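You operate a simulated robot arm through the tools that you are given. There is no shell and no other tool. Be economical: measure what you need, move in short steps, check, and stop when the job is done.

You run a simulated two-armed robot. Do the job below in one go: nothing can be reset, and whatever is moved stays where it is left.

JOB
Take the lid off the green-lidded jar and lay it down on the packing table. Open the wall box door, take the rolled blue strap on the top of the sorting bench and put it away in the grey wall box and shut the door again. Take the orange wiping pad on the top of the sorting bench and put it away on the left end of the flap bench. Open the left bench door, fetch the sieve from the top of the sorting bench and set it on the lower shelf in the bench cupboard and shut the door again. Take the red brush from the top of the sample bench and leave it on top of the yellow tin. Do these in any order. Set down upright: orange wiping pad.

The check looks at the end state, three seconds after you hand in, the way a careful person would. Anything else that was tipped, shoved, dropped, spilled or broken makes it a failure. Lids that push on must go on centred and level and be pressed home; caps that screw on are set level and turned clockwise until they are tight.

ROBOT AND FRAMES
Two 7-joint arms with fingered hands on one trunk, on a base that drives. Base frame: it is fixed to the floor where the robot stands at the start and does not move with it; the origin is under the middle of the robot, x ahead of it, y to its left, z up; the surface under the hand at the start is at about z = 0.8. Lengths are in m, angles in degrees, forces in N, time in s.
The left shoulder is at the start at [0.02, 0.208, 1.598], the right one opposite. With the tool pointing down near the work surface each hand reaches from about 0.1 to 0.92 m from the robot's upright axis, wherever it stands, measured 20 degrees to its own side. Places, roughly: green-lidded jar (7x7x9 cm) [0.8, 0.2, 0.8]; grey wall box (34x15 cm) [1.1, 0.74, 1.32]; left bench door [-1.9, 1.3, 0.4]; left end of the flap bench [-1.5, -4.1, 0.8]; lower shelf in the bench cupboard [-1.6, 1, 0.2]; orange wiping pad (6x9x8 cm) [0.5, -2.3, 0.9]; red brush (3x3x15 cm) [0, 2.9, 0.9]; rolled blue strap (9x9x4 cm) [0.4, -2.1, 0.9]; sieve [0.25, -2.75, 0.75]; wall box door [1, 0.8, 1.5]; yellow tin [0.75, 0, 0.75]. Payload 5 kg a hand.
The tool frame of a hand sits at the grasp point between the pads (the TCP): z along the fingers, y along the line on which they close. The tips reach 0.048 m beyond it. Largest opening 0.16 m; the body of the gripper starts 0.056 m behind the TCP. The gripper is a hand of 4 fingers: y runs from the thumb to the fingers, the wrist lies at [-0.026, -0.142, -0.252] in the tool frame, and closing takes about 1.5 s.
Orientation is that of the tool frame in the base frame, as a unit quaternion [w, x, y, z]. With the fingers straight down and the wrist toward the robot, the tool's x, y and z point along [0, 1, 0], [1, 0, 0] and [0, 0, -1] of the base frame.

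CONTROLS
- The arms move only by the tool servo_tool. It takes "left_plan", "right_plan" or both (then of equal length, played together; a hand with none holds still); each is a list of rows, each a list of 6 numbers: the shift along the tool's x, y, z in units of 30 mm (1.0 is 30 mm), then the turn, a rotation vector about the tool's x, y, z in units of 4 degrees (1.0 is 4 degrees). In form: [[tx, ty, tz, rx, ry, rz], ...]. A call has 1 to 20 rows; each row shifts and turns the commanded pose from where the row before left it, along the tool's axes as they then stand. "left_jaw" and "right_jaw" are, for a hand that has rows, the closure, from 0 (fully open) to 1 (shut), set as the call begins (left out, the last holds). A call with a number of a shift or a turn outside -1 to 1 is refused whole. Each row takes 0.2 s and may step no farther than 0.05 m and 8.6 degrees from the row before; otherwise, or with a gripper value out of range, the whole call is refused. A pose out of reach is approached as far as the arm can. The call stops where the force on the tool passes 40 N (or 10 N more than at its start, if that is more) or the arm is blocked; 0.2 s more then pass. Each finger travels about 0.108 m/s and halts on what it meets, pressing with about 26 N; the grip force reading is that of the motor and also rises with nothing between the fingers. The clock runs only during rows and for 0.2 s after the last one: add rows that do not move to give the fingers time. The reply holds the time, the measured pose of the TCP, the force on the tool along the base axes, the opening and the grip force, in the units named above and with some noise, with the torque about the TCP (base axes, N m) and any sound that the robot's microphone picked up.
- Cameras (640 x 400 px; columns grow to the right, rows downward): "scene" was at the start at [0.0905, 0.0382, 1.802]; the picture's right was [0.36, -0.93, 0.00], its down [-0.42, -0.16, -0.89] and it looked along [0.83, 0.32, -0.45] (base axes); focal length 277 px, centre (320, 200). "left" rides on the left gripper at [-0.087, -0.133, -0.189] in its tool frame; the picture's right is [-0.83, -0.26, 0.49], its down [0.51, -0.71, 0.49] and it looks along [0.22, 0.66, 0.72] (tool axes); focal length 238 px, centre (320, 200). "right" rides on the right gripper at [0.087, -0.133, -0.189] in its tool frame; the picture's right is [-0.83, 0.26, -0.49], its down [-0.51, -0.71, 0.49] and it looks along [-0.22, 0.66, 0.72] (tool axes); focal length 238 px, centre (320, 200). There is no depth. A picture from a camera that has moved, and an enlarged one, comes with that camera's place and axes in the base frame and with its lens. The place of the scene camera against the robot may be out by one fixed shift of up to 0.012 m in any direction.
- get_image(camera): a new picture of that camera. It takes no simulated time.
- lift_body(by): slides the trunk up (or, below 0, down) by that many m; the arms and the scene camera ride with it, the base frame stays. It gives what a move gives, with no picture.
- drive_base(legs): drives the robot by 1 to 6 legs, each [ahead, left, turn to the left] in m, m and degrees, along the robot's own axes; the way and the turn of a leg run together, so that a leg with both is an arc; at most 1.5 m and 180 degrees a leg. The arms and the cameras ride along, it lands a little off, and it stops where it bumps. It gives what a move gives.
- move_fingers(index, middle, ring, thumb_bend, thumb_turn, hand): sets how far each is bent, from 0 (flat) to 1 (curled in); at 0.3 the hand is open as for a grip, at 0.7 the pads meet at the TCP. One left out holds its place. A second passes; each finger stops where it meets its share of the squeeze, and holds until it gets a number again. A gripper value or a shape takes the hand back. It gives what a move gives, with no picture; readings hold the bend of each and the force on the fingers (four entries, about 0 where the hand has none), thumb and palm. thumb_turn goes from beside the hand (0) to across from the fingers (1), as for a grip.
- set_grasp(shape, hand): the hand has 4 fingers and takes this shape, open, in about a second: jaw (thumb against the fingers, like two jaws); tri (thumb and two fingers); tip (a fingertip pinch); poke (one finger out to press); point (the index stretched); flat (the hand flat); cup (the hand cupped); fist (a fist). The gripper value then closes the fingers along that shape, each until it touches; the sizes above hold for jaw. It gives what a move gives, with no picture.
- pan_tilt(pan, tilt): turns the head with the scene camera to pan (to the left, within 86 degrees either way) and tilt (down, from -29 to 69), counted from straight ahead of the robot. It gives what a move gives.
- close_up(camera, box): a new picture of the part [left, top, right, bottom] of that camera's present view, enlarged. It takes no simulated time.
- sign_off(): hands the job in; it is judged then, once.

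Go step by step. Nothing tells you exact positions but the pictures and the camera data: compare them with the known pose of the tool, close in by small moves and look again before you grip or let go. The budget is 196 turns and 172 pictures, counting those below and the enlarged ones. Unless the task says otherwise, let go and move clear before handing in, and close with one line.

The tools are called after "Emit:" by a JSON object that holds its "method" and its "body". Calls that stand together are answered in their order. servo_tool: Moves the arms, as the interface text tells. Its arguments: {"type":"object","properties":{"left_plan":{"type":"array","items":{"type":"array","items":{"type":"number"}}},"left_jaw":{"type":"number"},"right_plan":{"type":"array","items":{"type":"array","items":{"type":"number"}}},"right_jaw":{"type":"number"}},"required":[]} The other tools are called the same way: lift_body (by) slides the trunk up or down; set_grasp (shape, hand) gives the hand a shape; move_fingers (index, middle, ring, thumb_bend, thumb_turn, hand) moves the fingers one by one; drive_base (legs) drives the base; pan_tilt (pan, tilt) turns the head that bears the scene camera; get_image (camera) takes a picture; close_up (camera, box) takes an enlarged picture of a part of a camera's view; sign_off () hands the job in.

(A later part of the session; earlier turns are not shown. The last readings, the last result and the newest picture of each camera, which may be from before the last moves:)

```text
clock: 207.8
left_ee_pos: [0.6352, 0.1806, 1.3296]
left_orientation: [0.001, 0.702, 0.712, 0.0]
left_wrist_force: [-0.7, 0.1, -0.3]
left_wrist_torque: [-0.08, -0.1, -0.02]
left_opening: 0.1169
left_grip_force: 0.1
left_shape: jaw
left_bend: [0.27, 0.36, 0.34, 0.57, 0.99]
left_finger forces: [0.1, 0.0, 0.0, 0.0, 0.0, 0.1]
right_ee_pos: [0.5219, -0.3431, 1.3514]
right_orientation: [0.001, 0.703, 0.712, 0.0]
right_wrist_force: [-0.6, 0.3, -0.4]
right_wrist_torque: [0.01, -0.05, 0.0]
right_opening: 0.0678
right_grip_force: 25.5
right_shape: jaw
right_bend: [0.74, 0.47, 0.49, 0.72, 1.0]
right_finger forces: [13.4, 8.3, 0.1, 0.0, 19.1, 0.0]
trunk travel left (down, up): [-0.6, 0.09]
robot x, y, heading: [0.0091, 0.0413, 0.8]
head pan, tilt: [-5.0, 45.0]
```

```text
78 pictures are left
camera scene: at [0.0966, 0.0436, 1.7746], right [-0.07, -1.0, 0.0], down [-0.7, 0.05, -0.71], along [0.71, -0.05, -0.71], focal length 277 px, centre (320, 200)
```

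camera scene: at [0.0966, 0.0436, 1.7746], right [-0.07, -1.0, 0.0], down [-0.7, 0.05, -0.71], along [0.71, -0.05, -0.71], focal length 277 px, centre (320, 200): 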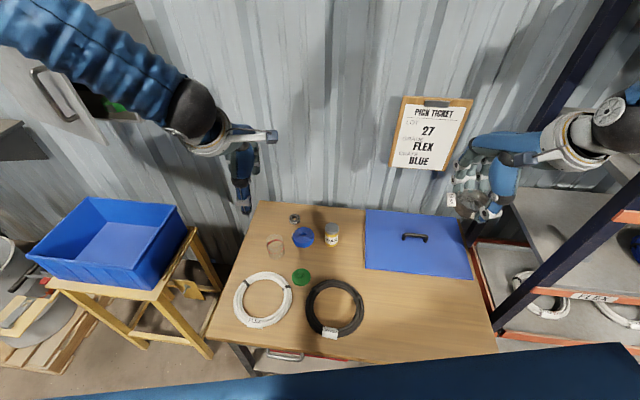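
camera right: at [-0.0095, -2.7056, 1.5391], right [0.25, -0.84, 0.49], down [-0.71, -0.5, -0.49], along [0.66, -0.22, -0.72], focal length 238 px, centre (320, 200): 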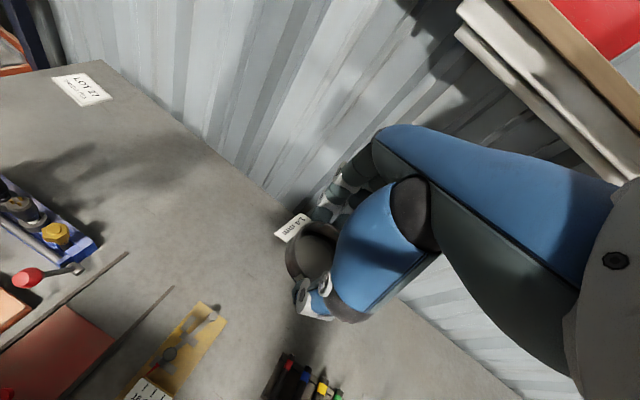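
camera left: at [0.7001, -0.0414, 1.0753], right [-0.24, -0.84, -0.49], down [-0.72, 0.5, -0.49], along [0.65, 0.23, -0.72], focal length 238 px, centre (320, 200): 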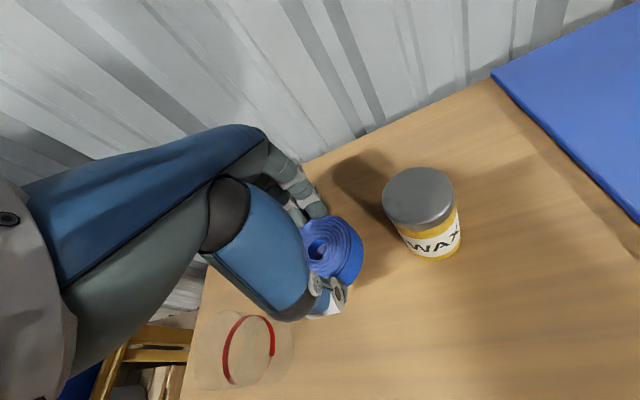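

Strap is set down safely. Driving left and reorienting the left hand to point forward for the door handle.

Emit:
{"method": "drive_base", "body": {"legs": [[-0.02, 0.31, 0]]}}

Emit:
{"method": "servo_tool", "body": {"left_plan": [[0.8, -0.4, -0.3, 0, 0, 0], [0.8, -0.4, -0.3, 0, 0, 0], [0.8, -0.4, -0.3, 0, 0, 0], [0.8, -0.4, -0.3, 0, 0, 0], [0.8, -0.4, -0.3, 0, 0, 0], [0.8, -0.4, -0.3, 0, 0, 0], [0.8, -0.4, -0.3, 0, 0, 0], [0.8, 0, -0.3, 0, 0, 0]], "left_jaw": 0}}

Emit:
{"method": "servo_tool", "body": {"left_plan": [[0, 0, 0, -1, -1, -1], [0, 0, 0, -1, -1, -1], [0, 0, 0, -1, -1, -1], [0, 0, 0, -1, -1, -1], [0, 0, 0, -1, -1, -1], [0, 0, 0, -1, -1, -1], [0, 0, 0, -1, -1, -1], [0, 0, 0, -1, -1, -1], [0, 0, 0, -1, -1, -1], [0, 0, 0, -1, -1, -1], [0, 0, 0, -1, -1, -1], [0, 0, 0, -1, -1, -1], [0, 0, 0, -1, -1, -1], [0, 0, 0, -1, -1, -1], [0, 0, 0, -1, -1, -1], [0, 0, 0, -1, -1, -1], [0, 0, 0, -1, -1, -1]]}}

Emit:
{"method": "pan_tilt", "body": {"pan": 22, "tilt": 20}}

Emit:
{"method": "get_image", "body": {"camera": "scene"}}

```text
clock: 209.9
left_ee_pos: [0.6125, 0.4865, 1.3289]
left_orientation: [0.0, 0.701, 0.713, 0.001]
left_wrist_force: [-0.4, -0.1, -0.2]
left_wrist_torque: [0.08, -0.02, 0.02]
left_opening: 0.1163
left_grip_force: 0.0
left_shape: jaw
left_bend: [0.27, 0.36, 0.34, 0.57, 0.99]
left_finger forces: [0.0, 0.1, 0.0, 0.0, 0.0, 0.1]
right_ee_pos: [0.4999, -0.0352, 1.3498]
right_orientation: [0.0, 0.702, 0.712, 0.002]
right_wrist_force: [-0.6, -0.3, -1.3]
right_wrist_torque: [0.03, -0.02, -0.01]
right_opening: 0.0676
right_grip_force: 25.2
right_shape: jaw
right_bend: [0.74, 0.47, 0.49, 0.72, 1.0]
right_finger forces: [13.3, 8.2, 0.0, 0.0, 19.1, 0.1]
trunk travel left (down, up): [-0.6, 0.09]
robot x, y, heading: [-0.0143, 0.3524, 0.7]
head pan, tilt: [-5.0, 45.0]
```

```text
clock: 211.7
left_ee_pos: [0.5246, 0.6797, 1.4005]
left_orientation: [0.001, 0.702, 0.712, 0.001]
left_wrist_force: [-0.6, 0.1, -1.0]
left_wrist_torque: [-0.1, -0.02, 0.02]
left_opening: 0.1596
left_grip_force: 0.1
left_shape: jaw
left_bend: [0.3, 0.3, 0.3, 0.3, 0.98]
left_finger forces: [0.0, 0.0, 0.0, 0.0, 0.0, 0.0]
right_ee_pos: [0.4993, -0.0341, 1.3519]
right_orientation: [0.0, 0.702, 0.712, 0.001]
right_wrist_force: [0.4, 0.2, -0.6]
right_wrist_torque: [-0.04, -0.03, 0.02]
right_opening: 0.0679
right_grip_force: 25.5
right_shape: jaw
right_bend: [0.74, 0.47, 0.49, 0.72, 1.0]
right_finger forces: [13.3, 8.2, 0.1, 0.0, 19.1, 0.1]
trunk travel left (down, up): [-0.6, 0.09]
robot x, y, heading: [-0.0096, 0.3483, 0.6]
head pan, tilt: [-5.0, 45.0]
```

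```text
clock: 215.3
left_ee_pos: [0.5771, 0.6915, 1.3979]
left_orientation: [0.313, 0.49, 0.813, 0.004]
left_wrist_force: [0.6, -0.9, 0.1]
left_wrist_torque: [0.01, -0.01, 0.0]
left_opening: 0.1599
left_grip_force: 0.0
left_shape: jaw
left_bend: [0.3, 0.3, 0.3, 0.3, 0.98]
left_finger forces: [0.0, 0.0, 0.0, 0.1, 0.0, 0.0]
left hand out of reach, approached as far as the arm can: row 3, 4, 5, 6, 7, 8, 9, 10, 11, 12, 13, 14, 15, 16, 17
right_ee_pos: [0.5001, -0.0349, 1.3512]
right_orientation: [0.0, 0.702, 0.712, 0.0]
right_wrist_force: [0.2, -1.2, -0.6]
right_wrist_torque: [0.02, -0.02, 0.0]
right_opening: 0.0679
right_grip_force: 26.0
right_shape: jaw
right_bend: [0.74, 0.47, 0.49, 0.72, 1.0]
right_finger forces: [13.4, 8.2, 0.0, 0.1, 19.1, 0.1]
trunk travel left (down, up): [-0.6, 0.09]
robot x, y, heading: [-0.0159, 0.3532, 0.9]
head pan, tilt: [-5.0, 45.0]
```

```text
clock: 216.2
left_ee_pos: [0.5761, 0.6902, 1.3977]
left_orientation: [0.314, 0.49, 0.813, 0.003]
left_wrist_force: [-0.4, 0.8, -0.6]
left_wrist_torque: [0.01, 0.02, -0.02]
left_opening: 0.1599
left_grip_force: 0.0
left_shape: jaw
left_bend: [0.3, 0.3, 0.3, 0.3, 0.98]
left_finger forces: [0.0, 0.0, 0.1, 0.1, 0.0, 0.0]
right_ee_pos: [0.4996, -0.0349, 1.3516]
right_orientation: [0.0, 0.702, 0.712, 0.0]
right_wrist_force: [0.4, 0.6, -1.0]
right_wrist_torque: [0.02, 0.04, 0.02]
right_opening: 0.0676
right_grip_force: 26.2
right_shape: jaw
right_bend: [0.74, 0.47, 0.49, 0.72, 1.0]
right_finger forces: [13.4, 8.1, 0.1, 0.0, 19.1, 0.1]
trunk travel left (down, up): [-0.6, 0.09]
robot x, y, heading: [-0.0133, 0.3542, 0.5]
head pan, tilt: [22.0, 20.0]
```

```text
77 pictures are left
camera scene: at [0.0783, 0.3928, 1.8131], right [0.39, -0.92, 0.0], down [-0.32, -0.13, -0.94], along [0.87, 0.36, -0.34], focal length 277 px, centre (320, 200)
```

scene: 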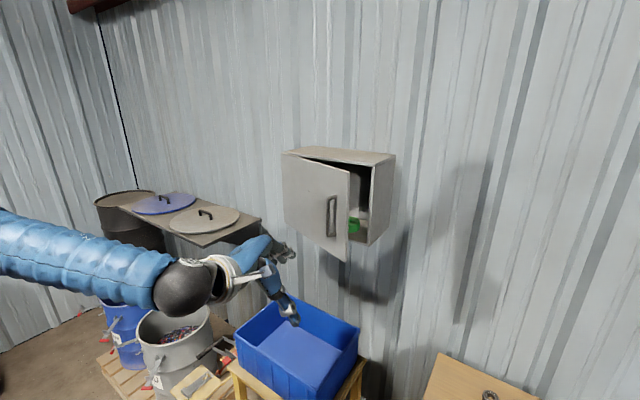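

The arm is at a reach limit for this pose. Moving the commanded pose forward should let it reach.

Emit:
{"method": "servo_tool", "body": {"left_plan": [[-0.3, 0, 0.8, 0, 0, 0], [-0.3, 0, 0.8, 0, 0, 0], [-0.3, 0, 0.8, 0, 0, 0], [-0.3, 0, 0.8, 0, 0, 0], [-0.3, 0, 0.5, 0, 0, 0], [0, 0, 0, 0, 0, 0], [0, 0, 0, 0, 0, 0]]}}

Emit:
{"method": "get_image", "body": {"camera": "scene"}}

```text
clock: 217.0
left_ee_pos: [0.6575, 0.6542, 1.5195]
left_orientation: [0.399, 0.49, 0.772, 0.065]
left_wrist_force: [1.1, 0.1, -0.7]
left_wrist_torque: [-0.09, -0.06, -0.04]
left_opening: 0.1593
left_grip_force: 0.1
left_shape: jaw
left_bend: [0.3, 0.3, 0.3, 0.3, 0.97]
left_finger forces: [0.0, 0.1, 0.0, 0.0, 0.0, 0.0]
left hand out of reach, approached as far as the arm can: row 2, 3, 4
right_ee_pos: [0.5024, -0.0347, 1.3496]
right_orientation: [0.0, 0.702, 0.712, 0.001]
right_wrist_force: [1.6, -0.2, 0.8]
right_wrist_torque: [0.01, 0.19, 0.05]
right_opening: 0.0678
right_grip_force: 25.9
right_shape: jaw
right_bend: [0.74, 0.47, 0.49, 0.72, 1.0]
right_finger forces: [13.5, 8.1, 0.1, 0.0, 19.3, 0.0]
trunk travel left (down, up): [-0.6, 0.09]
robot x, y, heading: [-0.0098, 0.3503, 1.0]
head pan, tilt: [22.0, 20.0]
stopped in row 4 (left hand): the force on the tool passed its limit at 77 N (the readings are from after the stop); the commanded pose is now the measured one
```

```text
76 pictures are left
camera scene: at [0.0817, 0.3918, 1.8133], right [0.39, -0.92, 0.0], down [-0.32, -0.13, -0.94], along [0.87, 0.37, -0.34], focal length 277 px, centre (320, 200)
```

scene: 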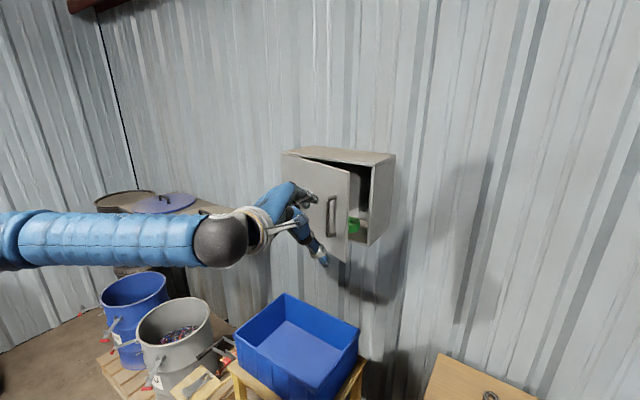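

Emit:
{"method": "servo_tool", "body": {"left_plan": [[0, 0, 0, -0.76, -0.66, -1], [0, 0, 0, -0.76, -0.66, -1], [0, 0, 0, -0.76, -0.66, -1], [0, 0, 0, -0.76, -0.66, -1], [0, 0, 0, -0.76, -0.66, -1], [0, 0, 0, -0.76, -0.66, -1], [0, 0, 0, -0.76, -0.66, -1], [0, 0, 0, -0.76, -0.66, -1], [0, 0, 0, -0.76, -0.66, -1], [0, 0, 0, -0.76, -0.66, -1], [0, 0, 0, -0.76, -0.66, -1], [0, 0, 0, -0.76, -0.66, -1], [0, 0, 0, 0, 0, 0]]}}

Emit:
{"method": "close_up", "body": {"camera": "scene", "box": [230, 130, 422, 280]}}

```text
clock: 218.6
left_ee_pos: [0.6375, 0.6954, 1.599]
left_orientation: [0.543, 0.293, 0.786, 0.032]
left_wrist_force: [-1.2, -1.0, 0.8]
left_wrist_torque: [0.06, 0.07, 0.15]
left_opening: 0.1598
left_grip_force: 0.0
left_shape: jaw
left_bend: [0.3, 0.3, 0.3, 0.3, 0.97]
left_finger forces: [0.0, 0.0, 0.0, 0.0, 0.1, 0.0]
left hand out of reach, approached as far as the arm can: row 1, 2, 3, 4, 5, 6, 7, 8
right_ee_pos: [0.4972, -0.0357, 1.3504]
right_orientation: [-0.001, 0.702, 0.712, 0.001]
right_wrist_force: [-0.6, -1.7, -1.1]
right_wrist_torque: [0.14, -0.11, 0.0]
right_opening: 0.0676
right_grip_force: 26.1
right_shape: jaw
right_bend: [0.74, 0.47, 0.49, 0.72, 1.0]
right_finger forces: [13.4, 8.3, 0.0, 0.0, 19.3, 0.0]
trunk travel left (down, up): [-0.6, 0.09]
robot x, y, heading: [-0.0147, 0.3514, 0.9]
head pan, tilt: [22.0, 20.0]
stopped in row 8 (left hand): the force on the tool passed its limit at 51 N (the readings are from after the stop); the commanded pose is now the measured one
```

```text
2.67 times, centred on (326, 205) of scene
camera zoom: at [0.075, 0.3896, 1.8134], right [0.39, -0.92, 0.0], down [-0.31, -0.13, -0.94], along [0.87, 0.37, -0.34], focal length 738 px, centre (304, 187)
```

zoom: 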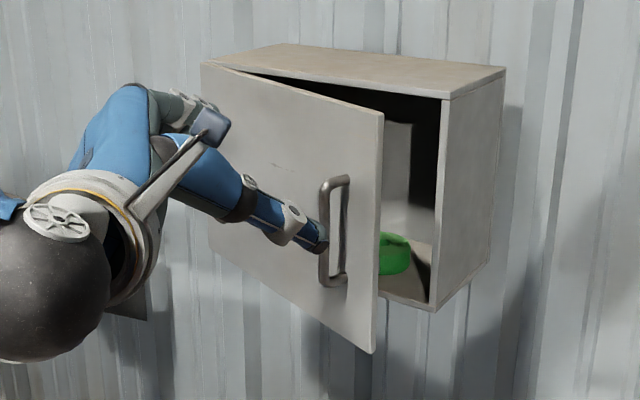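

Too close to the body for this wrist pose. Backing up the base 15 cm, then extending the hand forward and finishing the rotation.

Emit:
{"method": "drive_base", "body": {"legs": [[-0.17, 0, 0]]}}

Emit:
{"method": "servo_tool", "body": {"left_plan": [[0.16, 0.07, 0.96, 0, 0, 0], [0.16, 0.07, 0.96, 0, 0, 0], [0.16, 0.07, 0.96, 0, 0, 0], [0.16, 0.07, 0.96, 0, 0, 0], [0.16, 0.07, 0.96, 0, 0, 0], [0.16, 0.07, 0.96, 0, 0, 0], [0.16, 0.07, 0.96, 0, 0, 0], [0, 0, 0, -0.77, -0.7, -0.96], [0, 0, 0, -0.77, -0.7, -0.96], [0, 0, 0, -0.77, -0.7, -0.96], [0, 0, 0, -0.77, -0.7, -0.96], [0, 0, 0, -0.77, -0.7, -0.96], [0, 0, 0, -0.77, -0.7, -0.96], [0, 0, 0, -0.77, -0.7, -0.96], [0, 0, 0, 0, 0, 0]]}}

Emit:
{"method": "get_image", "body": {"camera": "scene"}}

Emit:
{"method": "get_image", "body": {"camera": "left"}}

```text
clock: 220.1
left_ee_pos: [0.4752, 0.6968, 1.5964]
left_orientation: [0.543, 0.29, 0.788, 0.03]
left_wrist_force: [0.8, 0.8, -0.8]
left_wrist_torque: [0.0, -0.01, -0.06]
left_opening: 0.1598
left_grip_force: 0.2
left_shape: jaw
left_bend: [0.3, 0.3, 0.3, 0.3, 0.97]
left_finger forces: [0.1, 0.0, 0.0, 0.0, 0.0, 0.1]
right_ee_pos: [0.3342, -0.0346, 1.3497]
right_orientation: [0.0, 0.701, 0.713, 0.0]
right_wrist_force: [0.3, 0.8, -0.9]
right_wrist_torque: [-0.01, 0.12, 0.04]
right_opening: 0.0674
right_grip_force: 25.7
right_shape: jaw
right_bend: [0.74, 0.47, 0.49, 0.72, 1.0]
right_finger forces: [13.6, 8.2, 0.0, 0.1, 19.2, 0.1]
trunk travel left (down, up): [-0.6, 0.09]
robot x, y, heading: [-0.1831, 0.3503, 1.1]
head pan, tilt: [22.0, 20.0]
```

```text
clock: 223.3
left_ee_pos: [0.6599, 0.6333, 1.7443]
left_orientation: [0.674, 0.0, 0.739, 0.0]
left_wrist_force: [1.1, 1.3, 0.6]
left_wrist_torque: [0.0, 0.03, -0.04]
left_opening: 0.1597
left_grip_force: 0.1
left_shape: jaw
left_bend: [0.3, 0.3, 0.3, 0.3, 0.97]
left_finger forces: [0.1, 0.1, 0.0, 0.0, 0.1, 0.0]
left hand out of reach, approached as far as the arm can: row 1, 2, 3, 4, 5, 6, 7, 8, 9, 10, 11, 12, 13, 14
right_ee_pos: [0.3342, -0.0347, 1.351]
right_orientation: [0.0, 0.701, 0.714, 0.001]
right_wrist_force: [0.3, -0.3, -0.6]
right_wrist_torque: [-0.03, 0.01, 0.0]
right_opening: 0.0674
right_grip_force: 25.6
right_shape: jaw
right_bend: [0.74, 0.47, 0.49, 0.72, 1.0]
right_finger forces: [13.5, 8.2, 0.0, 0.0, 19.2, 0.0]
trunk travel left (down, up): [-0.6, 0.09]
robot x, y, heading: [-0.1792, 0.3491, 0.8]
head pan, tilt: [22.0, 20.0]
```

```text
74 pictures are left
camera scene: at [-0.0894, 0.3917, 1.8131], right [0.39, -0.92, 0.0], down [-0.32, -0.13, -0.94], along [0.87, 0.37, -0.34], focal length 277 px, centre (320, 200)
```

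scene: 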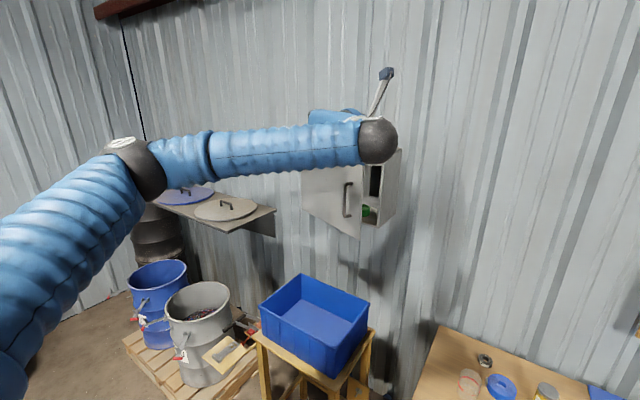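

```text
73 pictures are left
camera left: at [0.4791, 0.5, 1.8479], right [0.56, -0.26, 0.79], down [0.44, -0.71, -0.55], along [0.7, 0.66, -0.28], focal length 238 px, centre (320, 200)
```

left: 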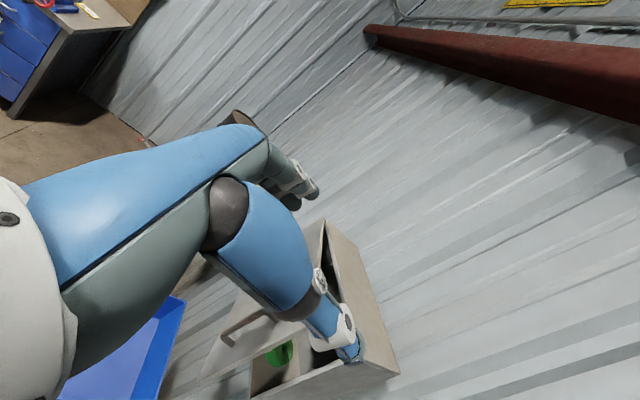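

Emit:
{"method": "servo_tool", "body": {"left_plan": [[0, 0, 0.5, 0, 0, 0], [0, 0, 0.5, 0, 0, 0], [0, 0, 0, 0, 0, 0], [0, 0, 0, 0, 0, 0]]}}

```text
clock: 224.3
left_ee_pos: [0.6885, 0.6337, 1.76]
left_orientation: [0.68, 0.0, 0.733, 0.0]
left_wrist_force: [0.2, 0.3, 0.1]
left_wrist_torque: [-0.01, 0.01, -0.01]
left_opening: 0.1598
left_grip_force: 0.0
left_shape: jaw
left_bend: [0.3, 0.3, 0.3, 0.3, 0.97]
left_finger forces: [0.0, 0.0, 0.0, 0.1, 0.1, 0.1]
left hand out of reach, approached as far as the arm can: row 1, 2
right_ee_pos: [0.3338, -0.0364, 1.35]
right_orientation: [0.001, 0.701, 0.713, 0.001]
right_wrist_force: [-0.6, 0.1, -1.2]
right_wrist_torque: [0.02, 0.02, 0.03]
right_opening: 0.0678
right_grip_force: 26.1
right_shape: jaw
right_bend: [0.74, 0.47, 0.49, 0.72, 1.0]
right_finger forces: [13.4, 8.1, 0.0, 0.0, 19.3, 0.0]
trunk travel left (down, up): [-0.6, 0.09]
robot x, y, heading: [-0.1829, 0.3487, 0.9]
head pan, tilt: [22.0, 20.0]
```

Emit:
{"method": "servo_tool", "body": {"left_plan": [[-1, 0, 0, 0, 0, 0], [-1, 0, 0, 0, 0, 0], [-1, 0, 0, 0, 0, 0], [-1, 0, 0, 0, 0, 0], [0, 0, 0, 0, 0, 0]]}}

```text
clock: 225.5
left_ee_pos: [0.6966, 0.6342, 1.879]
left_orientation: [0.685, -0.001, 0.729, 0.0]
left_wrist_force: [-0.2, -0.1, -0.2]
left_wrist_torque: [0.01, -0.03, -0.03]
left_opening: 0.16
left_grip_force: 0.0
left_shape: jaw
left_bend: [0.3, 0.3, 0.3, 0.3, 0.97]
left_finger forces: [0.1, 0.1, 0.0, 0.0, 0.1, 0.0]
right_ee_pos: [0.3332, -0.0365, 1.3498]
right_orientation: [0.0, 0.701, 0.713, 0.0]
right_wrist_force: [-0.3, 0.1, -1.1]
right_wrist_torque: [0.0, 0.04, -0.02]
right_opening: 0.0678
right_grip_force: 25.9
right_shape: jaw
right_bend: [0.74, 0.47, 0.49, 0.72, 1.0]
right_finger forces: [13.5, 8.2, 0.1, 0.0, 19.2, 0.0]
trunk travel left (down, up): [-0.6, 0.09]
robot x, y, heading: [-0.1818, 0.3471, 1.0]
head pan, tilt: [22.0, 20.0]
```

The pose is now reachable. Lowering to handle height.

Emit:
{"method": "servo_tool", "body": {"left_plan": [[1, 0, 0, 0, 0, 0], [1, 0, 0, 0, 0, 0], [1, 0, 0, 0, 0, 0], [1, 0, 0, 0, 0, 0], [1, 0, 0, 0, 0, 0], [1, 0, 0, 0, 0, 0], [1, 0, 0, 0, 0, 0], [1, 0, 0, 0, 0, 0], [1, 0, 0, 0, 0, 0], [1, 0, 0, 0, 0, 0], [1, 0, 0, 0, 0, 0], [1, 0, 0, 0, 0, 0], [1, 0, 0, 0, 0, 0], [1, 0, 0, 0, 0, 0]]}}

Emit:
{"method": "get_image", "body": {"camera": "left"}}

Emit:
{"method": "close_up", "body": {"camera": "scene", "box": [250, 120, 442, 260]}}

```text
clock: 228.5
left_ee_pos: [0.6735, 0.6646, 1.7306]
left_orientation: [0.67, 0.001, 0.742, -0.002]
left_wrist_force: [-0.5, 0.2, -0.6]
left_wrist_torque: [0.01, 0.0, 0.03]
left_opening: 0.1599
left_grip_force: 0.0
left_shape: jaw
left_bend: [0.3, 0.3, 0.3, 0.3, 0.97]
left_finger forces: [0.1, 0.1, 0.1, 0.0, 0.0, 0.0]
left hand out of reach, approached as far as the arm can: row 5, 6, 7, 8, 9, 10, 11, 12, 13, 14
right_ee_pos: [0.3331, -0.0355, 1.3502]
right_orientation: [0.0, 0.701, 0.713, 0.001]
right_wrist_force: [0.2, 0.6, -1.0]
right_wrist_torque: [-0.04, -0.01, 0.01]
right_opening: 0.0677
right_grip_force: 26.0
right_shape: jaw
right_bend: [0.74, 0.47, 0.49, 0.72, 1.0]
right_finger forces: [13.4, 8.2, 0.0, 0.1, 19.2, 0.0]
trunk travel left (down, up): [-0.6, 0.09]
robot x, y, heading: [-0.1821, 0.3471, 1.2]
head pan, tilt: [22.0, 20.0]
```

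```text
72 pictures are left
camera left: at [0.4945, 0.5312, 1.836], right [0.57, -0.26, 0.78], down [0.43, -0.71, -0.55], along [0.7, 0.65, -0.29], focal length 238 px, centre (320, 200)
```

left: 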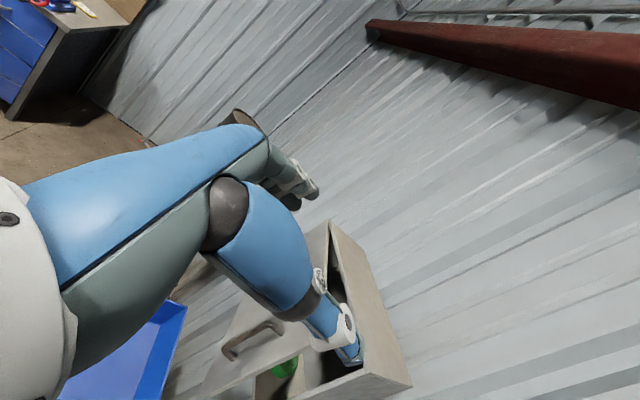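

```text
2.86 times, centred on (346, 190) of scene
camera zoom: at [-0.0897, 0.3912, 1.8132], right [0.39, -0.92, 0.0], down [-0.32, -0.13, -0.94], along [0.87, 0.37, -0.34], focal length 790 px, centre (246, 229)
```

zoom: 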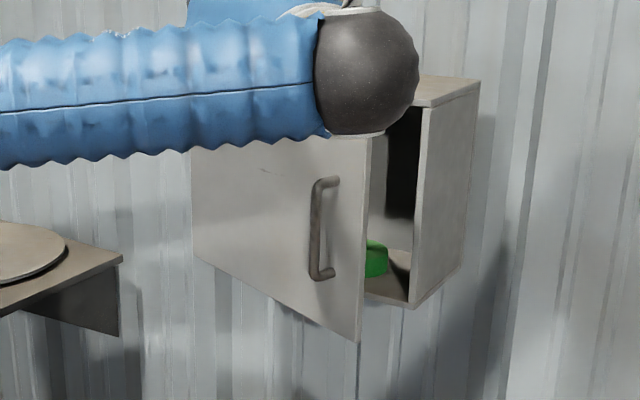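

This arm branch stops at z ≈ 1.73, so I'll lower the trunk instead to bring the hand to handle height.

Emit:
{"method": "servo_tool", "body": {"left_plan": [[-1, 0, 0, 0, 0, 0], [-1, 0, 0, 0, 0, 0], [0, 0, 0, 0, 0, 0]]}}

Emit:
{"method": "lift_body", "body": {"by": -0.32}}

Emit:
{"method": "get_image", "body": {"camera": "left"}}

Emit:
{"method": "get_image", "body": {"camera": "scene"}}

```text
clock: 229.3
left_ee_pos: [0.6777, 0.663, 1.7906]
left_orientation: [0.684, -0.002, 0.729, 0.0]
left_wrist_force: [0.2, 0.1, 0.6]
left_wrist_torque: [0.04, -0.03, -0.01]
left_opening: 0.1598
left_grip_force: 0.0
left_shape: jaw
left_bend: [0.3, 0.3, 0.3, 0.3, 0.97]
left_finger forces: [0.0, 0.1, 0.0, 0.0, 0.1, 0.2]
right_ee_pos: [0.3332, -0.0353, 1.3504]
right_orientation: [0.001, 0.701, 0.713, 0.001]
right_wrist_force: [0.0, -0.1, -0.9]
right_wrist_torque: [0.0, 0.04, 0.01]
right_opening: 0.0678
right_grip_force: 26.0
right_shape: jaw
right_bend: [0.74, 0.47, 0.49, 0.72, 1.0]
right_finger forces: [13.5, 8.2, 0.0, 0.1, 19.1, 0.0]
trunk travel left (down, up): [-0.6, 0.09]
robot x, y, heading: [-0.1813, 0.3451, 1.1]
head pan, tilt: [22.0, 20.0]
```

```text
clock: 232.4
left_ee_pos: [0.6758, 0.6644, 1.4689]
left_orientation: [0.685, -0.002, 0.729, 0.0]
left_wrist_force: [0.3, 0.8, 0.4]
left_wrist_torque: [0.01, -0.03, 0.01]
left_opening: 0.1599
left_grip_force: 0.0
left_shape: jaw
left_bend: [0.3, 0.3, 0.3, 0.3, 0.97]
left_finger forces: [0.0, 0.1, 0.0, 0.0, 0.1, 0.0]
right_ee_pos: [0.3332, -0.0344, 1.0297]
right_orientation: [0.001, 0.701, 0.713, 0.0]
right_wrist_force: [0.0, 0.1, -0.7]
right_wrist_torque: [-0.01, 0.0, 0.02]
right_opening: 0.0677
right_grip_force: 25.8
right_shape: jaw
right_bend: [0.74, 0.47, 0.49, 0.72, 1.0]
right_finger forces: [13.4, 8.3, 0.0, 0.0, 19.3, 0.0]
trunk travel left (down, up): [-0.28, 0.41]
robot x, y, heading: [-0.182, 0.35, 1.1]
head pan, tilt: [22.0, 20.0]
```

```text
70 pictures are left
camera left: at [0.4935, 0.5296, 1.5682], right [0.54, -0.26, 0.8], down [0.46, -0.71, -0.53], along [0.71, 0.66, -0.26], focal length 238 px, centre (320, 200)
```

left: 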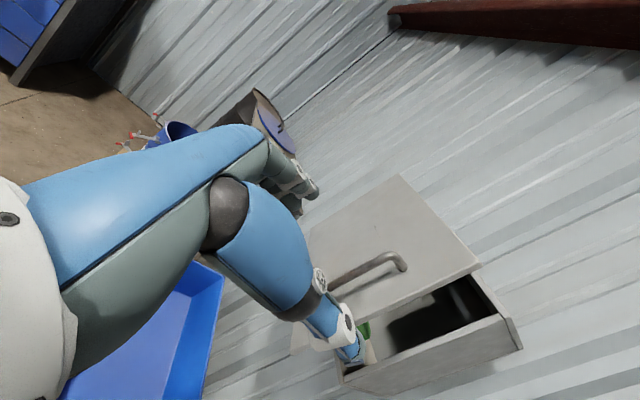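

```text
69 pictures are left
camera scene: at [-0.0898, 0.3909, 1.4933], right [0.39, -0.92, 0.0], down [-0.32, -0.13, -0.94], along [0.87, 0.37, -0.34], focal length 277 px, centre (320, 200)
```

scene: 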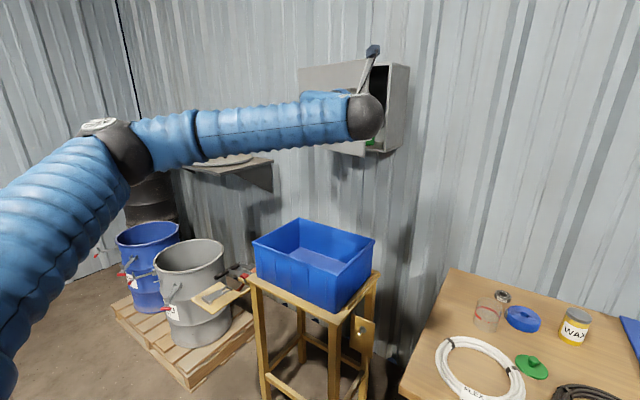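

Emit:
{"method": "servo_tool", "body": {"left_plan": [[0, 0, 0.9, 0.6, 0, 0], [0, 0.05, 0.9, 0.6, 0, 0], [0, 0.1, 0.9, 0.6, 0, 0], [0, 0.1, 0.6, 0.6, 0, 0], [0, 0, 0, 0, 0, 0]]}}

Emit:
{"method": "close_up", "body": {"camera": "left", "box": [220, 120, 540, 320]}}

```text
clock: 233.7
left_ee_pos: [0.7761, 0.6643, 1.4631]
left_orientation: [0.682, 0.057, 0.727, -0.061]
left_wrist_force: [-0.4, -0.4, -0.1]
left_wrist_torque: [-0.01, 0.01, -0.01]
left_opening: 0.1603
left_grip_force: 0.1
left_shape: jaw
left_bend: [0.3, 0.3, 0.3, 0.3, 0.97]
left_finger forces: [0.0, 0.0, 0.1, 0.0, 0.0, 0.0]
right_ee_pos: [0.3324, -0.0364, 1.0305]
right_orientation: [0.001, 0.701, 0.714, 0.001]
right_wrist_force: [-0.1, -0.6, -0.9]
right_wrist_torque: [0.08, 0.0, -0.01]
right_opening: 0.0677
right_grip_force: 26.1
right_shape: jaw
right_bend: [0.74, 0.47, 0.49, 0.72, 1.0]
right_finger forces: [13.3, 8.2, 0.0, 0.0, 19.2, 0.0]
trunk travel left (down, up): [-0.28, 0.41]
robot x, y, heading: [-0.181, 0.3544, 0.9]
head pan, tilt: [22.0, 20.0]
```

```text
2.00 times, centred on (380, 220) of left
camera zoom: at [0.5732, 0.5646, 1.5629], right [0.49, -0.34, 0.81], down [0.33, -0.78, -0.53], along [0.81, 0.53, -0.27], focal length 477 px, centre (200, 160)
```

zoom: 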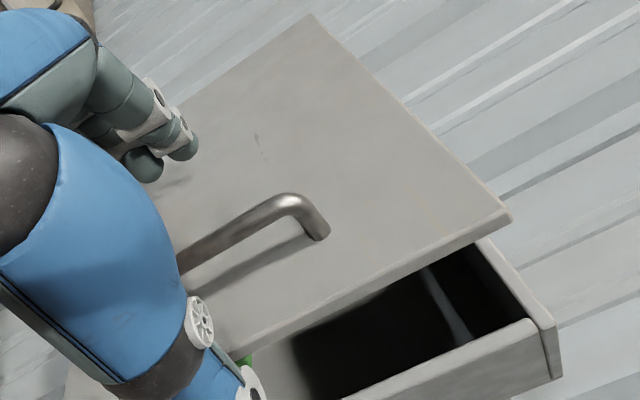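

The view matches the earlier grip position. Closing on the bar.

Emit:
{"method": "servo_tool", "body": {"left_plan": [[0, 0, 0.2, 0, 0, 0], [0, 0, 0, 0, 0, 0], [0, 0, 0, 0, 0, 0], [0, 0, 0, 0, 0, 0], [0, 0, 0, 0, 0, 0], [0, 0, 0, 0, 0, 0], [0, 0, 0, 0, 0, 0], [0, 0, 0, 0, 0, 0]], "left_jaw": 1}}

Emit:
{"method": "close_up", "body": {"camera": "left", "box": [220, 120, 540, 320]}}

```text
clock: 235.4
left_ee_pos: [0.7803, 0.6643, 1.463]
left_orientation: [0.683, 0.057, 0.726, -0.061]
left_wrist_force: [0.0, 0.7, 0.0]
left_wrist_torque: [0.02, -0.01, -0.01]
left_opening: 0.0051
left_grip_force: 25.7
left_shape: jaw
left_bend: [0.73, 0.61, 0.63, 0.65, 1.0]
left_finger forces: [0.0, 0.1, 0.0, 0.0, 0.1, 0.0]
right_ee_pos: [0.3323, -0.0344, 1.0297]
right_orientation: [0.0, 0.7, 0.714, 0.0]
right_wrist_force: [-0.8, 0.4, -0.7]
right_wrist_torque: [0.01, 0.0, 0.03]
right_opening: 0.0677
right_grip_force: 25.6
right_shape: jaw
right_bend: [0.74, 0.47, 0.49, 0.72, 1.0]
right_finger forces: [13.4, 8.2, 0.1, 0.0, 19.1, 0.0]
trunk travel left (down, up): [-0.28, 0.41]
robot x, y, heading: [-0.1839, 0.3456, 0.9]
head pan, tilt: [22.0, 20.0]
```

```text
2.00 times, centred on (380, 220) of left
camera zoom: at [0.5792, 0.5639, 1.5622], right [0.49, -0.33, 0.81], down [0.33, -0.78, -0.53], along [0.81, 0.53, -0.27], focal length 477 px, centre (200, 160)
```

zoom: 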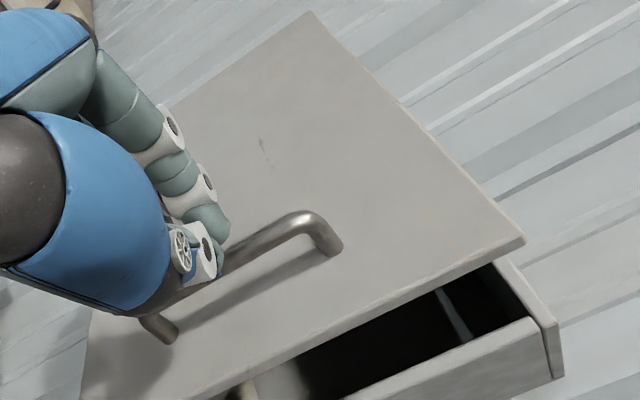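

Closed short of the bar. Opening, advancing 4.5 cm, and closing again.

Emit:
{"method": "servo_tool", "body": {"left_plan": [[0, 0, 0, 0, 0, 0], [0, 0, 0, 0, 0, 0], [0, 0, 0, 0, 0, 0], [0, 0, 0, 0, 0, 0], [0, 0, 0, 0, 0, 0], [0, 0, 0, 0, 0, 0], [0, 0, 0.5, 0, 0, 0], [0, 0, 0.5, 0, 0, 0], [0, 0, 0.5, 0, 0, 0], [0, 0, 0, 0, 0, 0]], "left_jaw": 0}}

Emit:
{"method": "close_up", "body": {"camera": "left", "box": [220, 120, 540, 320]}}

Emit:
{"method": "servo_tool", "body": {"left_plan": [[0, 0, 0, 0, 0, 0], [0, 0, 0, 0, 0, 0], [0, 0, 0, 0, 0, 0], [0, 0, 0, 0, 0, 0], [0, 0, 0, 0, 0, 0], [0, 0, 0, 0, 0, 0], [0, 0, 0, 0, 0, 0], [0, 0, 0, 0, 0, 0]], "left_jaw": 1}}

```text
clock: 237.7
left_ee_pos: [0.8251, 0.658, 1.4604]
left_orientation: [0.682, 0.057, 0.726, -0.061]
left_wrist_force: [-0.2, 0.2, 1.9]
left_wrist_torque: [-0.01, 0.03, -0.03]
left_opening: 0.1593
left_grip_force: 0.0
left_shape: jaw
left_bend: [0.3, 0.3, 0.3, 0.3, 0.98]
left_finger forces: [0.1, 0.0, 0.0, 0.0, 0.0, 0.0]
right_ee_pos: [0.3326, -0.0357, 1.031]
right_orientation: [0.001, 0.701, 0.714, 0.001]
right_wrist_force: [0.0, 0.3, -0.1]
right_wrist_torque: [0.0, -0.06, 0.0]
right_opening: 0.0679
right_grip_force: 26.1
right_shape: jaw
right_bend: [0.74, 0.47, 0.49, 0.72, 1.0]
right_finger forces: [13.4, 8.2, 0.0, 0.0, 19.1, 0.0]
trunk travel left (down, up): [-0.28, 0.41]
robot x, y, heading: [-0.1836, 0.3519, 1.1]
head pan, tilt: [22.0, 20.0]
```

```text
2.00 times, centred on (380, 220) of left
camera zoom: at [0.6234, 0.557, 1.5599], right [0.49, -0.33, 0.81], down [0.34, -0.78, -0.53], along [0.81, 0.53, -0.27], focal length 477 px, centre (200, 160)
```

zoom: 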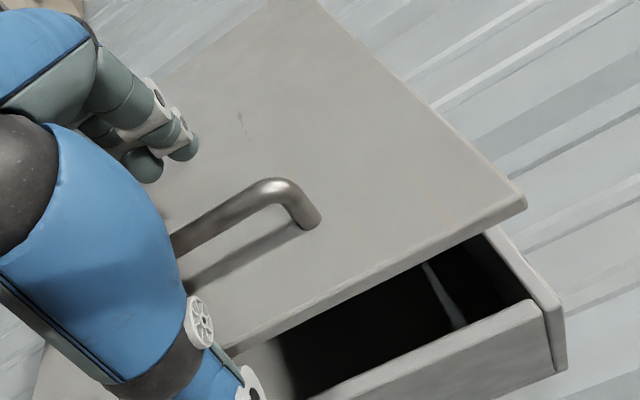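

```text
clock: 239.4
left_ee_pos: [0.827, 0.6561, 1.4593]
left_orientation: [0.683, 0.057, 0.726, -0.06]
left_wrist_force: [2.2, -0.2, 0.3]
left_wrist_torque: [0.13, -0.05, -0.66]
left_opening: 0.053
left_grip_force: 26.9
left_shape: jaw
left_bend: [0.73, 0.59, 0.55, 0.71, 1.0]
left_finger forces: [13.4, 7.0, 3.1, 0.0, 21.1, 0.1]
right_ee_pos: [0.3329, -0.0359, 1.0294]
right_orientation: [0.0, 0.701, 0.713, 0.001]
right_wrist_force: [-0.4, 0.2, -0.7]
right_wrist_torque: [-0.01, 0.01, 0.01]
right_opening: 0.0674
right_grip_force: 26.4
right_shape: jaw
right_bend: [0.74, 0.47, 0.49, 0.72, 1.0]
right_finger forces: [13.5, 8.3, 0.0, 0.0, 19.1, 0.0]
trunk travel left (down, up): [-0.28, 0.41]
robot x, y, heading: [-0.1794, 0.3469, 0.9]
head pan, tilt: [22.0, 20.0]
```

Bar gripped. Replaying the opening arc.

Emit:
{"method": "servo_tool", "body": {"left_plan": [[0, 0.24, -0.66, 0.5, 0, 0], [0, 0.26, -0.65, 0.5, 0, 0], [0, 0.28, -0.64, 0.5, 0, 0], [0, 0.3, -0.63, 0.5, 0, 0], [0, 0.32, -0.61, 0.5, 0, 0], [0, 0.36, -0.6, 0.7, 0, 0], [0, 0.37, -0.59, 0.7, 0, 0], [0, 0.38, -0.58, 0.7, 0, 0], [0, 0.39, -0.57, 0.7, 0, 0], [0, 0.41, -0.57, 0.7, 0, 0]]}}

Emit:
{"method": "servo_tool", "body": {"left_plan": [[0, 0.43, -0.54, 0.7, 0, 0], [0, 0.44, -0.53, 0.7, 0, 0], [0, 0.45, -0.52, 0.7, 0, 0], [0, 0.46, -0.52, 0.7, 0, 0], [0, 0.48, -0.51, 0.7, 0, 0], [0, 0.48, -0.5, 0.7, 0, 0], [0, 0, 0, 0, 0, 0]]}}

Emit:
{"method": "get_image", "body": {"camera": "left"}}

```text
clock: 241.7
left_ee_pos: [0.6931, 0.8086, 1.4632]
left_orientation: [0.653, 0.197, 0.7, -0.213]
left_wrist_force: [12.8, 1.5, -24.7]
left_wrist_torque: [0.11, 0.75, -1.8]
left_opening: 0.0515
left_grip_force: 25.6
left_shape: jaw
left_bend: [0.72, 0.57, 0.5, 0.73, 1.0]
left_finger forces: [25.7, 15.3, 3.9, 0.0, 32.1, 0.1]
right_ee_pos: [0.3348, -0.034, 1.0301]
right_orientation: [0.0, 0.701, 0.713, -0.001]
right_wrist_force: [-0.5, 0.4, -1.0]
right_wrist_torque: [-0.04, -0.04, -0.04]
right_opening: 0.0679
right_grip_force: 26.3
right_shape: jaw
right_bend: [0.74, 0.47, 0.49, 0.72, 1.0]
right_finger forces: [13.4, 8.2, 0.0, 0.0, 19.0, 0.0]
trunk travel left (down, up): [-0.28, 0.41]
robot x, y, heading: [-0.1806, 0.3522, 1.0]
head pan, tilt: [22.0, 20.0]
```

```text
clock: 243.2
left_ee_pos: [0.6701, 0.9309, 1.4721]
left_orientation: [0.622, 0.292, 0.658, -0.309]
left_wrist_force: [0.1, -1.3, 0.5]
left_wrist_torque: [0.03, 0.02, 0.1]
left_opening: 0.0388
left_grip_force: 25.6
left_shape: jaw
left_bend: [0.74, 0.63, 0.64, 0.78, 1.0]
left_finger forces: [0.0, 0.1, 0.0, 0.0, 0.0, 0.1]
right_ee_pos: [0.3345, -0.0353, 1.0295]
right_orientation: [0.001, 0.701, 0.713, 0.0]
right_wrist_force: [-1.3, -0.6, -0.9]
right_wrist_torque: [0.08, 0.01, -0.01]
right_opening: 0.0678
right_grip_force: 26.2
right_shape: jaw
right_bend: [0.74, 0.47, 0.49, 0.72, 1.0]
right_finger forces: [13.5, 8.3, 0.0, 0.0, 19.1, 0.1]
trunk travel left (down, up): [-0.28, 0.41]
robot x, y, heading: [-0.1836, 0.3535, 0.9]
head pan, tilt: [22.0, 20.0]
```

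```text
65 pictures are left
camera left: at [0.4536, 0.9909, 1.5713], right [0.16, -0.54, 0.83], down [-0.26, -0.83, -0.49], along [0.95, -0.14, -0.27], focal length 238 px, centre (320, 200)
```

left: 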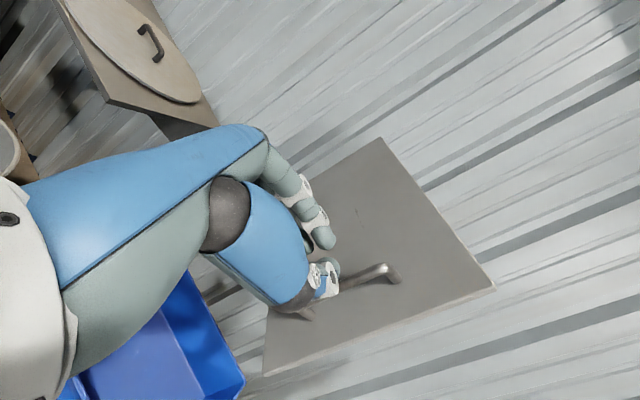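

The hand slipped off at the end, but the door looks wide open. Withdrawing the hand and backing the base off.

Emit:
{"method": "servo_tool", "body": {"left_plan": [[0, 0, -1, 0, 0, 0], [0, 0, -1, 0, 0, 0], [0, 0, -1, 0, 0, 0], [0, 0, -1, 0, 0, 0]]}}

Emit:
{"method": "drive_base", "body": {"legs": [[-0.3, 0, 0]]}}

Emit:
{"method": "get_image", "body": {"camera": "scene"}}

```text
clock: 244.2
left_ee_pos: [0.5924, 1.0236, 1.4746]
left_orientation: [0.62, 0.292, 0.659, -0.312]
left_wrist_force: [0.2, 1.1, -0.6]
left_wrist_torque: [-0.04, -0.04, -0.01]
left_opening: 0.0393
left_grip_force: 26.3
left_shape: jaw
left_bend: [0.74, 0.63, 0.64, 0.78, 1.0]
left_finger forces: [0.0, 0.0, 0.1, 0.1, 0.0, 0.0]
right_ee_pos: [0.3314, -0.0346, 1.0314]
right_orientation: [0.0, 0.701, 0.713, 0.001]
right_wrist_force: [-1.1, 0.0, -0.3]
right_wrist_torque: [-0.05, -0.08, 0.01]
right_opening: 0.0677
right_grip_force: 25.9
right_shape: jaw
right_bend: [0.74, 0.47, 0.49, 0.72, 1.0]
right_finger forces: [13.5, 8.3, 0.1, 0.0, 19.1, 0.0]
trunk travel left (down, up): [-0.28, 0.41]
robot x, y, heading: [-0.1791, 0.3503, 0.9]
head pan, tilt: [22.0, 20.0]
```

```text
clock: 246.3
left_ee_pos: [0.2926, 1.0179, 1.4752]
left_orientation: [0.621, 0.291, 0.659, -0.31]
left_wrist_force: [-0.3, 0.7, 0.9]
left_wrist_torque: [0.0, 0.08, 0.08]
left_opening: 0.0396
left_grip_force: 26.0
left_shape: jaw
left_bend: [0.74, 0.63, 0.64, 0.78, 1.0]
left_finger forces: [0.1, 0.0, 0.0, 0.0, 0.0, 0.0]
right_ee_pos: [0.0319, -0.0416, 1.0317]
right_orientation: [0.001, 0.701, 0.713, 0.0]
right_wrist_force: [-0.5, -0.2, -0.7]
right_wrist_torque: [-0.02, -0.06, -0.02]
right_opening: 0.0679
right_grip_force: 25.9
right_shape: jaw
right_bend: [0.74, 0.47, 0.49, 0.72, 1.0]
right_finger forces: [13.4, 8.3, 0.0, 0.0, 19.2, 0.0]
trunk travel left (down, up): [-0.28, 0.41]
robot x, y, heading: [-0.4823, 0.3435, 0.9]
head pan, tilt: [22.0, 20.0]
```

```text
64 pictures are left
camera scene: at [-0.3912, 0.3862, 1.4933], right [0.39, -0.92, 0.0], down [-0.31, -0.13, -0.94], along [0.87, 0.37, -0.34], focal length 277 px, centre (320, 200)
```

scene: 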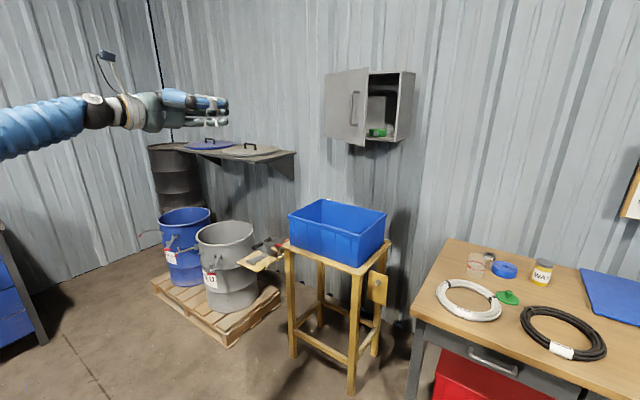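

The door is about 40° open. I'll straighten the closed hand, then sweep the door fully open by pushing its inner face from the right with the backs of the fingers.

Emit:
{"method": "servo_tool", "body": {"left_plan": [[0, 0, 0, -1, 0, 0], [0, 0, 0, -1, 0, 0], [0, 0, 0, -1, 0, 0], [0, 0, 0, -1, 0, 0], [0, 0, 0, -1, 0, 0], [0, 0, 0, -1, 0, 0], [0, 0, 0, -1, 0, 0], [0, 0, 0, -1, 0, 0], [0, 0, 0, -1, 0, 0], [0, 0, 0, -1, 0, 0], [0, 0, 0, -1, 0, 0], [0, 0, 0, -1, 0, 0], [0, 0, 0.5, -0.3, 0, 0], [0, 0, 1, 0, 0, 0], [0, 0, 1, 0, 0, 0]]}}

Emit:
{"method": "servo_tool", "body": {"left_plan": [[0, -1, 0, 0, 0, 0], [0, -1, 0, 0, 0, 0], [0, -1, 0, 0, 0, 0], [0, -1, 0, 0, 0, 0], [0, -1, 0, 0, 0, 0], [0, -1, 0, 0, 0, 0], [0, -1, 0, 0, 0, 0], [0, -1, 0, 0, 0, 0], [0, -1, 0, 0, 0, 0], [0, -1, 0, 0, 0, 0], [0, -1, 0, 0, 0, 0], [0, -1, 0, 0, 0, 0], [0, -1, 0, 0, 0, 0], [0, -1, 0, 0, 0, 0], [0, -0.7, 0, 0, 0, 0]]}}

```text
clock: 249.5
left_ee_pos: [0.3713, 1.0029, 1.4521]
left_orientation: [0.664, 0.059, 0.742, -0.066]
left_wrist_force: [0.6, -0.3, -0.6]
left_wrist_torque: [0.02, -0.02, 0.01]
left_opening: 0.0393
left_grip_force: 26.3
left_shape: jaw
left_bend: [0.74, 0.63, 0.64, 0.78, 1.0]
left_finger forces: [0.0, 0.0, 0.0, 0.0, 0.1, 0.1]
left hand out of reach, approached as far as the arm can: row 3, 4, 6
right_ee_pos: [0.0343, -0.0387, 1.03]
right_orientation: [0.0, 0.701, 0.713, 0.0]
right_wrist_force: [0.1, -0.5, -1.4]
right_wrist_torque: [0.03, 0.1, 0.04]
right_opening: 0.0674
right_grip_force: 25.6
right_shape: jaw
right_bend: [0.74, 0.47, 0.49, 0.72, 1.0]
right_finger forces: [13.4, 8.2, 0.0, 0.0, 19.1, 0.1]
trunk travel left (down, up): [-0.28, 0.41]
robot x, y, heading: [-0.4809, 0.345, 1.0]
head pan, tilt: [22.0, 20.0]
```

```text
clock: 252.7
left_ee_pos: [0.2926, 0.5674, 1.4613]
left_orientation: [0.665, 0.06, 0.741, -0.067]
left_wrist_force: [0.4, -0.8, -0.4]
left_wrist_torque: [-0.02, 0.01, 0.05]
left_opening: 0.0393
left_grip_force: 26.1
left_shape: jaw
left_bend: [0.74, 0.63, 0.64, 0.78, 1.0]
left_finger forces: [0.1, 0.1, 0.1, 0.0, 0.0, 0.1]
right_ee_pos: [0.0329, -0.0416, 1.0294]
right_orientation: [0.0, 0.701, 0.713, 0.0]
right_wrist_force: [1.1, 0.5, -0.9]
right_wrist_torque: [0.05, 0.03, 0.01]
right_opening: 0.0677
right_grip_force: 25.5
right_shape: jaw
right_bend: [0.74, 0.47, 0.49, 0.72, 1.0]
right_finger forces: [13.4, 8.3, 0.1, 0.1, 19.1, 0.1]
trunk travel left (down, up): [-0.28, 0.41]
robot x, y, heading: [-0.4808, 0.3423, 1.0]
head pan, tilt: [22.0, 20.0]
```

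Emit:
{"method": "drive_base", "body": {"legs": [[0.42, 0, 0]]}}

Emit:
{"method": "get_image", "body": {"camera": "left"}}

Emit:
{"method": "get_image", "body": {"camera": "scene"}}

```text
clock: 255.3
left_ee_pos: [0.7146, 0.5754, 1.4602]
left_orientation: [0.664, 0.059, 0.742, -0.067]
left_wrist_force: [1.5, -0.8, -1.2]
left_wrist_torque: [0.02, -0.08, 0.02]
left_opening: 0.0392
left_grip_force: 26.1
left_shape: jaw
left_bend: [0.74, 0.63, 0.64, 0.78, 1.0]
left_finger forces: [0.1, 0.0, 0.1, 0.1, 0.1, 0.0]
right_ee_pos: [0.4537, -0.0333, 1.0287]
right_orientation: [0.001, 0.701, 0.713, 0.0]
right_wrist_force: [0.4, -0.5, 0.1]
right_wrist_torque: [-0.01, 0.05, 0.0]
right_opening: 0.0676
right_grip_force: 25.8
right_shape: jaw
right_bend: [0.74, 0.47, 0.49, 0.72, 1.0]
right_finger forces: [13.4, 8.3, 0.0, 0.0, 19.1, 0.1]
trunk travel left (down, up): [-0.28, 0.41]
robot x, y, heading: [-0.0612, 0.3524, 0.9]
head pan, tilt: [22.0, 20.0]
```

```text
63 pictures are left
camera left: at [0.5162, 0.4779, 1.57], right [0.52, -0.34, 0.78], down [0.3, -0.79, -0.54], along [0.8, 0.52, -0.31], focal length 238 px, centre (320, 200)
```

left: 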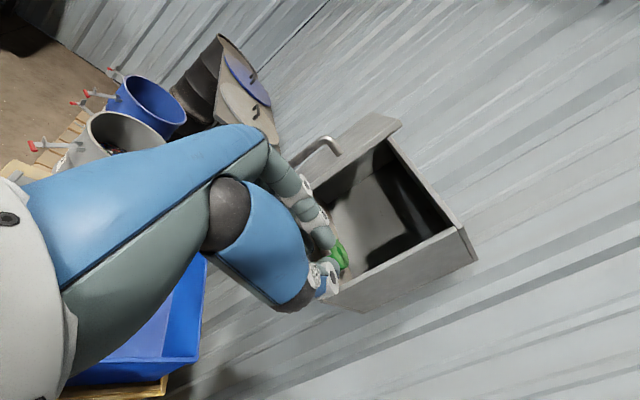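

```text
62 pictures are left
camera scene: at [0.0319, 0.393, 1.4931], right [0.39, -0.92, 0.0], down [-0.32, -0.13, -0.94], along [0.86, 0.37, -0.34], focal length 277 px, centre (320, 200)
```

scene: 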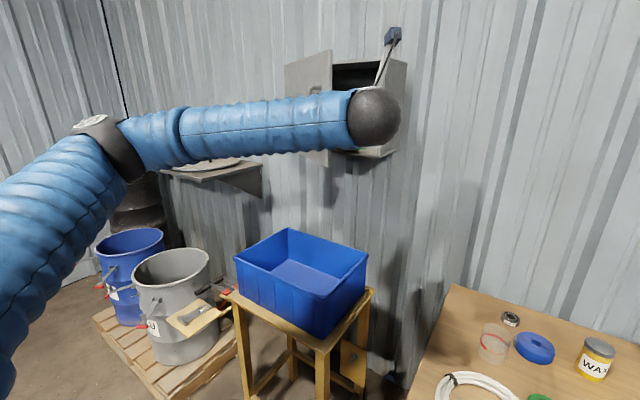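

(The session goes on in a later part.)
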